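You operate a simulated robot arm through the tools that you are given. There is no shell and no other tool. Be economical: measure what you need, move in short steps, check, and stop when the job is done.

Carry out the task below with a simulated robot arm. There is one attempt and no reset: what you move stays moved.

TASK
Fetch the rubbing block and set it on the white job card on the top of the gauge table.

The check looks at the end state, three seconds after you hand in, the way a careful person would. Anything else that was tipped, shoved, dropped, spilled or broken makes it a failure.

THE ROBOT
A 7-joint arm with a two-finger parallel gripper, fixed in place. Base frame: the origin is at the foot of the arm, x ahead of it, y to its left, z up; the work surface is at about z = 0. Readings come in mm, rad, newtons and seconds.
With the tool pointing down near the work surface it reaches from about 240 to 620 mm from the base axis. Its first joint turns from -1.152 to 1.152 rad. Payload 2.6 kg.
The TCP is the grasp point between the finger pads, 30 mm short of the fingertips. In the tool frame z runs along the fingers and y along their closing line. The gripper opens to 94 mm. The fingers are 28 mm wide and 10 mm thick; the gripper's body (50 by 96 mm) begins 55 mm behind the TCP.
Orientation is that of the tool frame in the base frame, as [roll, pitch, yaw] about the fixed x, y, z axes, in that order (R = Rz(yaw) Ry(pitch) Rx(roll)). With the fingers straight down and closing along the base's y, the tool's x points along the base's -x, its y along +y and its z along -z.

THE INTERFACE
- The arm moves only by the tool step_arm. Its argument "plan" is a list of rows, each an object of numbers (a shift or turn left out is 0, a gripper value left out holds the last): "ax", "ay", "az": the turn, a rotation vector about the tool's x, y, z in rad; "tx", "ty", "tz": the shift along the tool's x, y, z in mm; "claw": the opening in per cent of the stroke, from 0 (shut) to 100 (fully open). In form: [{"ax": .., "ay": .., "az": .., "tx": .., "ty": .., "tz": .., "claw": ..}, ...]. A call has 1 to 10 rows; each row is the pose to reach, as a shift and turn from the pose commanded when the call began, along the tool's axes at that moment. A row lasts 0.2 s, in which the tool goes at most 50 mm and 0.15 rad; a call with a longer step from one row to the next is refused whole, and so is a gripper value outside its range. A pose out of reach is approached as far as the arm can. The call stops where the force on the tool passes 40 N (or 10 N more than at its start, if that is more) or the arm is blocked; 0.2 s more then pass. The fingers move at their own pace (about 72 mm/s each) and stop on an object; they squeeze with about 40 N. The grip force told is the motor's: it shows also when the fingers shut on nothing. Time passes only in rows, and 0.2 s behind the last, so rows that repeat a pose let the fingers close. The reply holds the time, the measured pose of the TCP, the force on the tool along the base axes, the opening and the grip force, in the units named above and with some noise.
- Cameras (640 x 400 px; columns grow to the right, rows downward): "scene" is fixed at [45.9, 442.7, 559.5]; the picture's right is [-0.67, -0.74, 0.00], its down [-0.46, 0.42, -0.79] and it looks along [0.58, -0.53, -0.62] (base axes); focal length 282 px, centre (320, 200). "wrist" rides on the gripper at [76, 14, -102] in the tool frame; the picture's right is [-0.18, 0.98, 0.00], its down [-0.75, -0.14, -0.64] and it looks along [-0.63, -0.12, 0.77] (tool axes); focal length 243 px, centre (320, 200). There is no depth. A picture from a camera that has moved, and an enlarged one, comes with that camera's place and axes in the base frame and with its lens.
- grab_frame(camera): a new picture of that camera. No time passes.
- enlarge(camera, box): a new picture of the part [left, top, right, bottom] of that camera's present view, enlarged. No time passes.
- hand_in(): hands the job in; it is judged then, once.

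Work in short steps. Places have to be worked out from the pictures, the camera data and where the tool is seen: move nearer, look again, correct. Check each grasp and each placing, and mend what went wrong. You have 90 turns and 42 pictures in all, those below and enlarged ones among them. Open the gripper and draw the arm clear of the work before you hand the job in, unless the task says otherwise; then end with one line.

The tools are called as name(argument=value, ...) on one line, values as JSON. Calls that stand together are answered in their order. step_arm: Moves the arm, as the interface text tells. Its arguments: {"type":"object","properties":{"plan":{"type":"array"}},"required":["plan"]} The other tools are called the same way: grab_frame (camera) takes a picture; enlarge (camera, box) takes an enlarged picture of a part of a camera's view; hand_in () hands the job in.

At the start:

```text
time: 0.0
tcp_pos: [399.2, 187.7, 303.1]
tcp_rot: [3.14, 0.0, -3.142]
force: [-0.1, 0.0, -0.3]
gripper_width: 93.9
grip_force: 0.1
```

scene: 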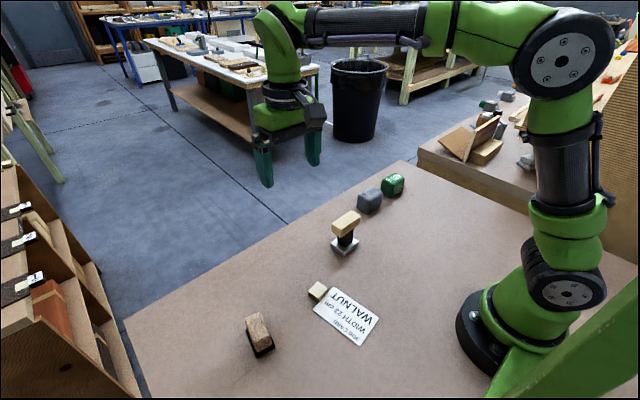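
wrist: 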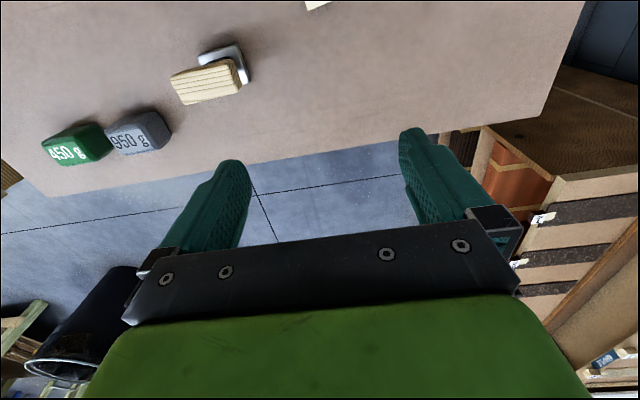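

I'll look closer at the objects on the table before moving.

enlarge(camera="scene", box=[220, 160, 420, 285])

enlarge(camera="scene", box=[220, 270, 400, 382])

```text
3.20 times, centred on (320, 222) of scene
camera zoom: at [45.9, 442.7, 559.5], right [-0.67, -0.74, 0.0], down [-0.46, 0.42, -0.79], along [0.58, -0.53, -0.62], focal length 903 px, centre (320, 128)
```

zoom: 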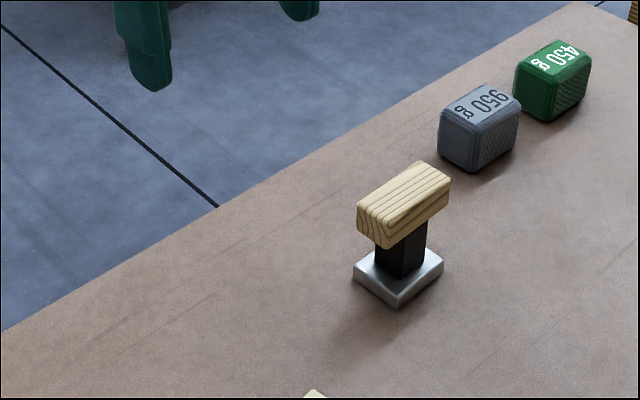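

```text
3.56 times, centred on (310, 326) of scene
camera zoom: at [45.9, 442.7, 559.5], right [-0.67, -0.74, 0.0], down [-0.46, 0.42, -0.79], along [0.58, -0.53, -0.62], focal length 1003 px, centre (356, -248)
```

zoom: 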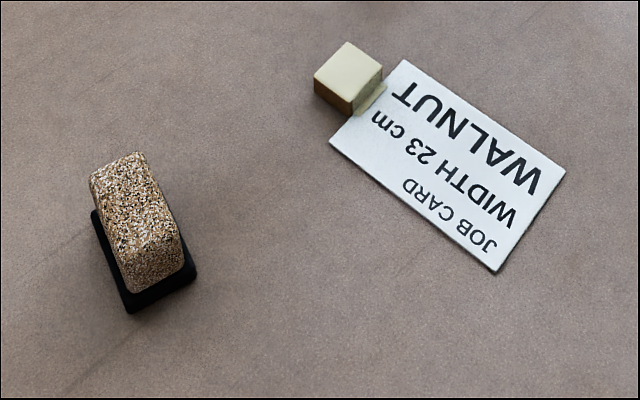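

The cork block with the dark sole looks like the rubbing block, at roughly (318, 350), long side near base x. The card centre is around (245, 188). I'll move above the block, staying high, and look with the wrist camera.

step_arm(plan=[{"tx": 14, "ty": 27, "tz": 20, "claw": 100}, {"tx": 28, "ty": 54, "tz": 40}, {"tx": 42, "ty": 81, "tz": 60}, {"tx": 56, "ty": 108, "tz": 80}, {"tx": 70, "ty": 135, "tz": 100, "az": 0.1}, {"tx": 84, "ty": 162, "tz": 120, "az": 0.22}, {"tx": 84, "ty": 162, "tz": 120, "az": 0.22}])

grab_frame(camera="wrist")

grab_frame(camera="scene")

```text
time: 1.6
tcp_pos: [317.3, 351.0, 184.7]
tcp_rot: [-3.141, 0.0, 2.919]
force: [1.1, -0.2, 0.6]
gripper_width: 94.1
grip_force: 0.0
```

```text
37 pictures are left
camera wrist: at [245.7, 381.4, 286.1], right [0.4, 0.92, 0.0], down [0.7, -0.3, 0.64], along [0.59, -0.25, -0.77], focal length 243 px, centre (320, 200)
```

wrist: 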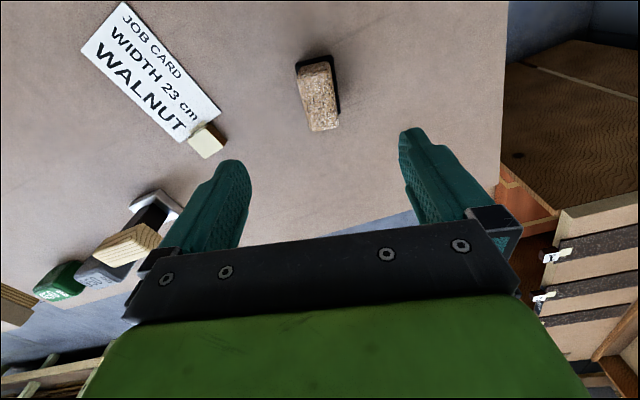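

```text
36 pictures are left
```

scene: 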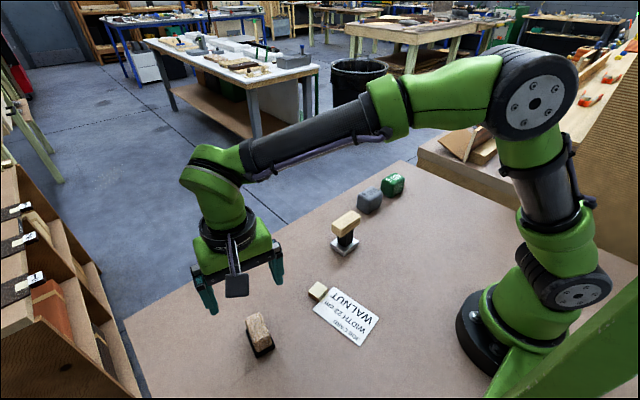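

The block is seen between card and table edge; I'll enlarge it to measure it.

enlarge(camera="wrist", box=[260, 40, 372, 140])

enlarge(camera="wrist", box=[70, 0, 250, 170])

```text
4.00 times, centred on (316, 90) of wrist
camera zoom: at [245.7, 381.4, 286.1], right [0.4, 0.92, 0.0], down [0.7, -0.3, 0.64], along [0.59, -0.25, -0.77], focal length 970 px, centre (336, 640)
```

zoom: 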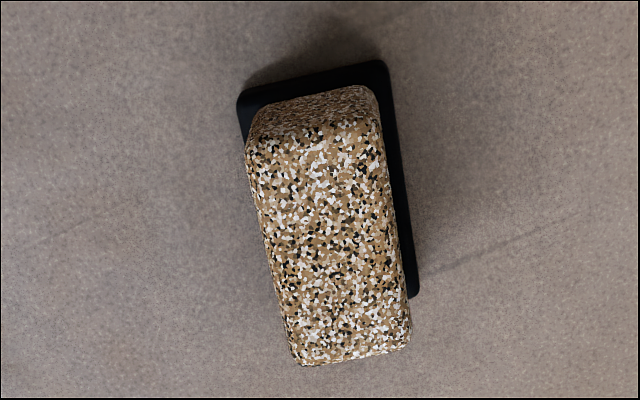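

```text
2.35 times, centred on (160, 85) of wrist
camera zoom: at [245.7, 381.4, 286.1], right [0.4, 0.92, 0.0], down [0.7, -0.3, 0.64], along [0.59, -0.25, -0.77], focal length 571 px, centre (696, 471)
```

zoom: 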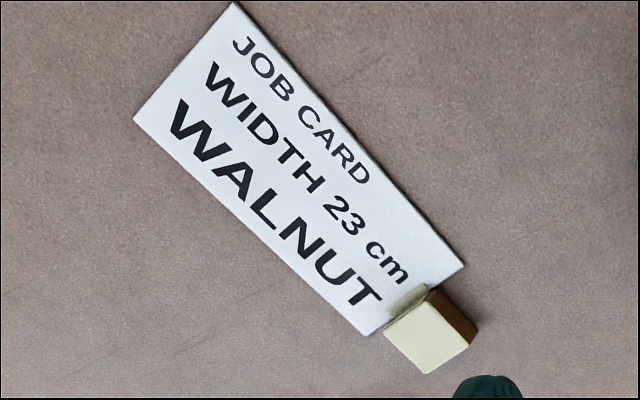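

Measured: sole corners give centre (317.5, 351), about 60 × 37 mm, yaw −12°, top at z ≈ 44. The tool is already aligned with it, so I go straight down to TCP z ≈ 42, without closing yet.

step_arm(plan=[{"tz": 35}, {"tz": 70}, {"tz": 100}, {"tz": 122}, {"tz": 134}, {"tz": 141}, {"tz": 141}])

grab_frame(camera="wrist")

enlarge(camera="scene", box=[180, 260, 340, 380])

```text
time: 3.2
tcp_pos: [315.0, 350.0, 41.8]
tcp_rot: [-3.142, 0.001, 2.922]
force: [0.1, 0.1, 0.6]
gripper_width: 93.9
grip_force: 0.1
```

```text
33 pictures are left
camera wrist: at [244.3, 381.3, 143.7], right [0.39, 0.92, 0.0], down [0.7, -0.3, 0.64], along [0.59, -0.25, -0.77], focal length 243 px, centre (320, 200)
```

wrist: 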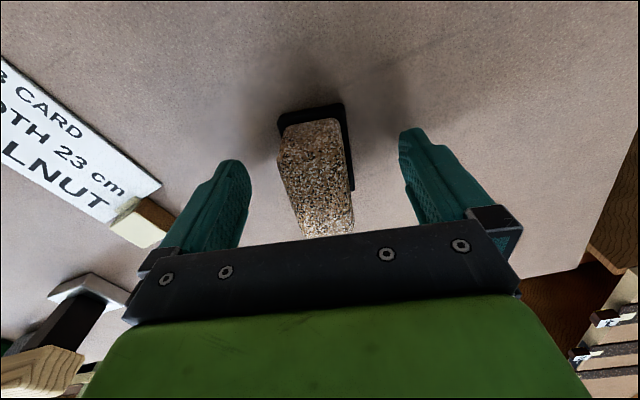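

```text
3.33 times, centred on (260, 320) of scene
camera zoom: at [45.9, 442.7, 559.5], right [-0.67, -0.74, 0.0], down [-0.46, 0.42, -0.79], along [0.58, -0.53, -0.62], focal length 941 px, centre (520, -200)
```

zoom: 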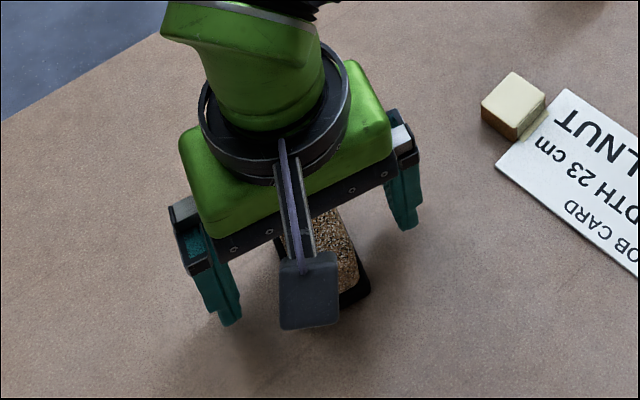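

The block sits centred between the fingers. I close on it.

step_arm(plan=[{"claw": 0}, {"claw": 0}, {"claw": 0}, {"claw": 0}, {"claw": 0}, {"claw": 0}])

```text
time: 4.6
tcp_pos: [317.4, 350.6, 42.9]
tcp_rot: [3.141, -0.001, 2.921]
force: [-0.2, -0.6, -0.5]
gripper_width: 35.5
grip_force: 39.7
```

The fingers stopped at 35.5 mm with 39.7 N, so the block is gripped. I lift 110 mm and check.

step_arm(plan=[{"tz": -10}, {"tz": -30}, {"tz": -55}, {"tz": -85}, {"tz": -110}, {"tz": -110}])

grab_frame(camera="wrist")

enlarge(camera="scene", box=[180, 220, 400, 357])

```text
time: 6.0
tcp_pos: [312.9, 347.3, 153.9]
tcp_rot: [3.142, 0.0, 2.921]
force: [-0.2, -0.2, -0.5]
gripper_width: 35.4
grip_force: 39.7
```

```text
31 pictures are left
camera wrist: at [241.9, 378.4, 255.2], right [0.39, 0.92, 0.0], down [0.7, -0.3, 0.64], along [0.59, -0.25, -0.77], focal length 243 px, centre (320, 200)
```

wrist: 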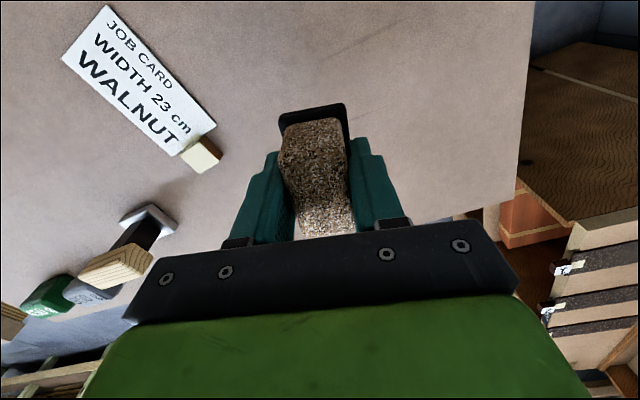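

```text
2.91 times, centred on (290, 288) of scene
camera zoom: at [45.9, 442.7, 559.5], right [-0.67, -0.74, 0.0], down [-0.46, 0.42, -0.79], along [0.58, -0.53, -0.62], focal length 821 px, centre (407, -58)
```

zoom: 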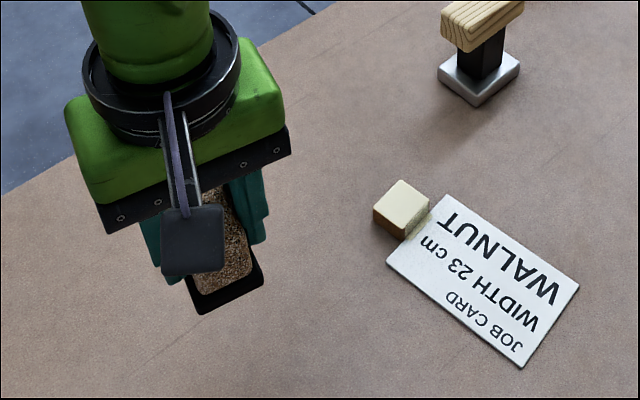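

The block is held level. Both views agree on the card: corners ≈ (178,217), (295,234), (308,161), (189,143), centre ≈ (242,189), yaw +8.5°, with the pale block at its far edge. I carry the block high to above (238,188), turned to the card's direction.

step_arm(plan=[{"tx": 5, "ty": -22, "az": -0.04}, {"tx": 12, "ty": -52, "az": -0.1}, {"tx": 19, "ty": -85, "az": -0.17}, {"tx": 27, "ty": -118, "az": -0.25}, {"tx": 34, "ty": -150, "az": -0.32}, {"tx": 40, "ty": -174.8, "az": -0.365}, {"tx": 40, "ty": -174.8, "az": -0.365}])

grab_frame(camera="wrist")

grab_frame(camera="scene")

```text
time: 7.6
tcp_pos: [238.1, 186.8, 152.4]
tcp_rot: [3.141, -0.001, -2.994]
force: [0.1, 0.7, -0.2]
gripper_width: 35.6
grip_force: 39.9
```

```text
29 pictures are left
camera wrist: at [159.5, 190.2, 254.1], right [0.04, 1.0, 0.0], down [0.77, -0.03, 0.64], along [0.64, -0.03, -0.77], focal length 243 px, centre (320, 200)
```

wrist: 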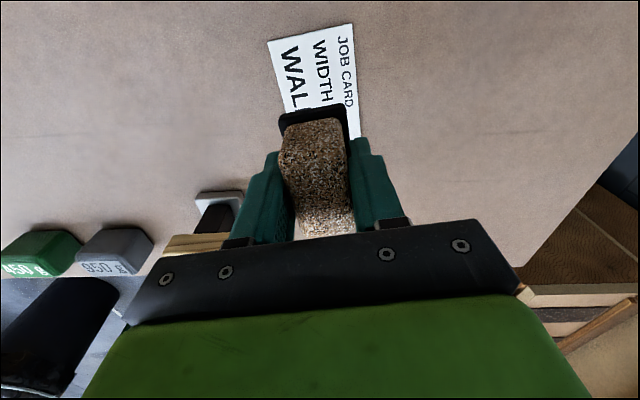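

```text
28 pictures are left
```

scene: 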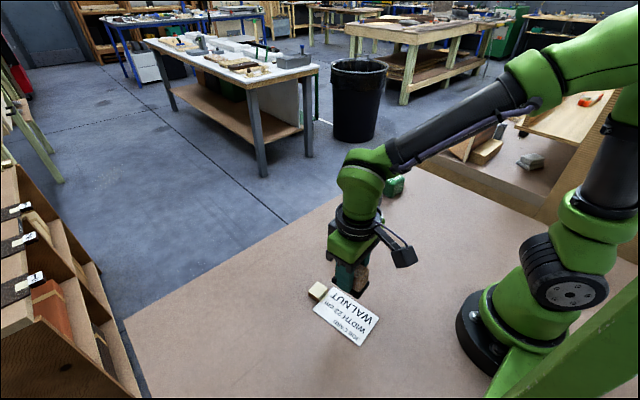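

The block is above the card, aligned. I go down to z ≈ 72 (block underside ≈ 30 mm up) and check again.

step_arm(plan=[{"tz": 25}, {"tz": 50}, {"tz": 70}, {"tz": 80}, {"tz": 80}])

grab_frame(camera="wrist")

enlarge(camera="scene", box=[280, 250, 420, 360])

```text
time: 8.8
tcp_pos: [238.2, 187.6, 70.3]
tcp_rot: [3.141, 0.001, -2.997]
force: [-0.4, -0.5, -0.5]
gripper_width: 35.6
grip_force: 40.1
```

```text
27 pictures are left
camera wrist: at [161.2, 191.1, 172.3], right [0.04, 1.0, 0.0], down [0.77, -0.03, 0.64], along [0.64, -0.03, -0.77], focal length 243 px, centre (320, 200)
```

wrist: 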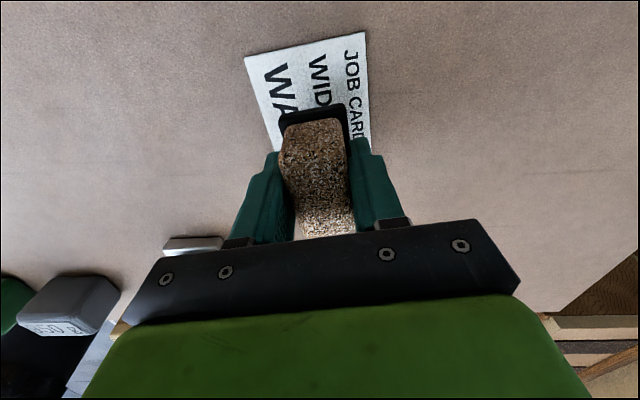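

```text
3.64 times, centred on (350, 305) of scene
camera zoom: at [45.9, 442.7, 559.5], right [-0.67, -0.74, 0.0], down [-0.46, 0.42, -0.79], along [0.58, -0.53, -0.62], focal length 1026 px, centre (211, -182)
```

zoom: 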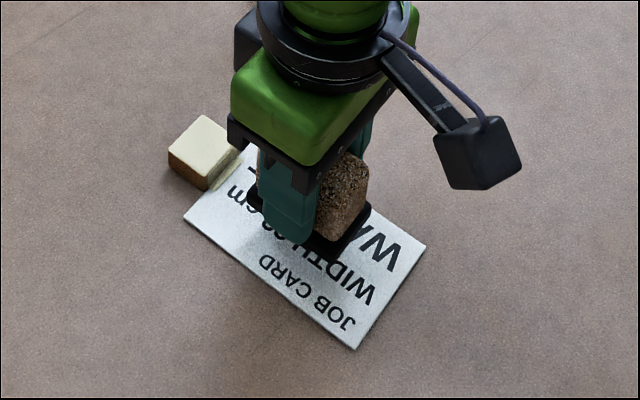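

The block hangs over the card's middle, clear of the pale block. I lower gently to just above contact.

step_arm(plan=[{"tz": 10}, {"tz": 18}, {"tz": 22}, {"tz": 24}, {"tz": 25}, {"tz": 26}])

```text
time: 10.2
tcp_pos: [239.0, 188.3, 46.8]
tcp_rot: [-3.141, 0.001, -2.996]
force: [-0.8, -0.2, -0.9]
gripper_width: 35.4
grip_force: 40.0
```

No contact yet at z ≈ 46, so I continue in 1 mm steps.

step_arm(plan=[{"tz": 1}, {"tz": 1.5}, {"tz": 2}, {"tz": 2}])

```text
time: 11.2
tcp_pos: [238.6, 188.3, 43.4]
tcp_rot: [3.141, 0.003, -2.997]
force: [-1.1, -0.7, 13.0]
gripper_width: 35.4
grip_force: 40.1
```

Upward force of 13 N shows the block is on the card. I open gradually in place.

step_arm(plan=[{"claw": 45}, {"claw": 55}, {"claw": 70}, {"claw": 85}, {"claw": 85}])

grab_frame(camera="wrist")

```text
time: 12.4
tcp_pos: [238.4, 187.9, 44.9]
tcp_rot: [-3.14, 0.001, -2.998]
force: [0.1, 0.6, 0.2]
gripper_width: 79.7
grip_force: 0.1
```

```text
25 pictures are left
camera wrist: at [160.4, 191.2, 146.1], right [0.04, 1.0, 0.0], down [0.77, -0.03, 0.64], along [0.64, -0.03, -0.77], focal length 243 px, centre (320, 200)
```

wrist: 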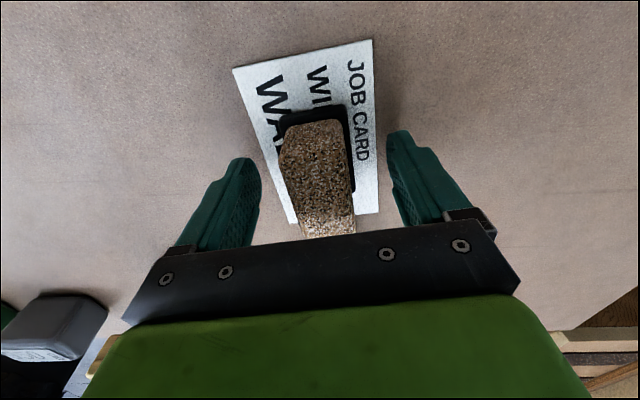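

The block stands free on the card. I draw straight up and check.

step_arm(plan=[{"tz": -15}, {"tz": -45}, {"tz": -85}, {"tz": -130}, {"tz": -175}, {"tz": -210, "tx": -20}, {"tz": -230, "tx": -60, "claw": 100}, {"tz": -240, "tx": -100}, {"tz": -240, "tx": -130}])

grab_frame(camera="scene")

enlarge(camera="scene", box=[280, 250, 420, 360])

```text
time: 14.4
tcp_pos: [369.8, 208.7, 284.0]
tcp_rot: [3.141, 0.0, -2.997]
force: [-0.3, 0.7, -0.2]
gripper_width: 94.2
grip_force: 0.0
```

```text
24 pictures are left
```

scene: 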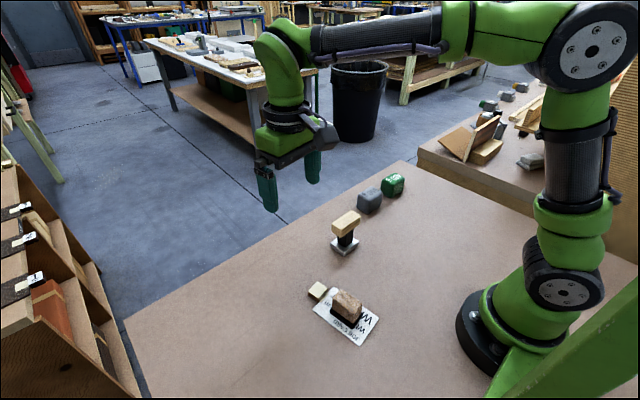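

```text
3.64 times, centred on (350, 305) of scene
camera zoom: at [45.9, 442.7, 559.5], right [-0.67, -0.74, 0.0], down [-0.46, 0.42, -0.79], along [0.58, -0.53, -0.62], focal length 1026 px, centre (211, -182)
```

zoom: 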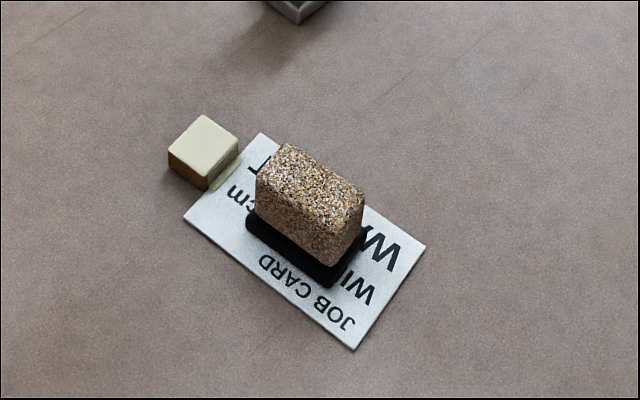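

The block stands upright, wholly on the card. Nothing else has moved, and the arm is clear with the gripper open, so I hand in.

hand_in()

```text
The job is handed in.
```

The rubbing block (the cork block with the black sole) is standing upright, wholly on the white job card; nothing else was moved, and the arm is clear with the gripper open.
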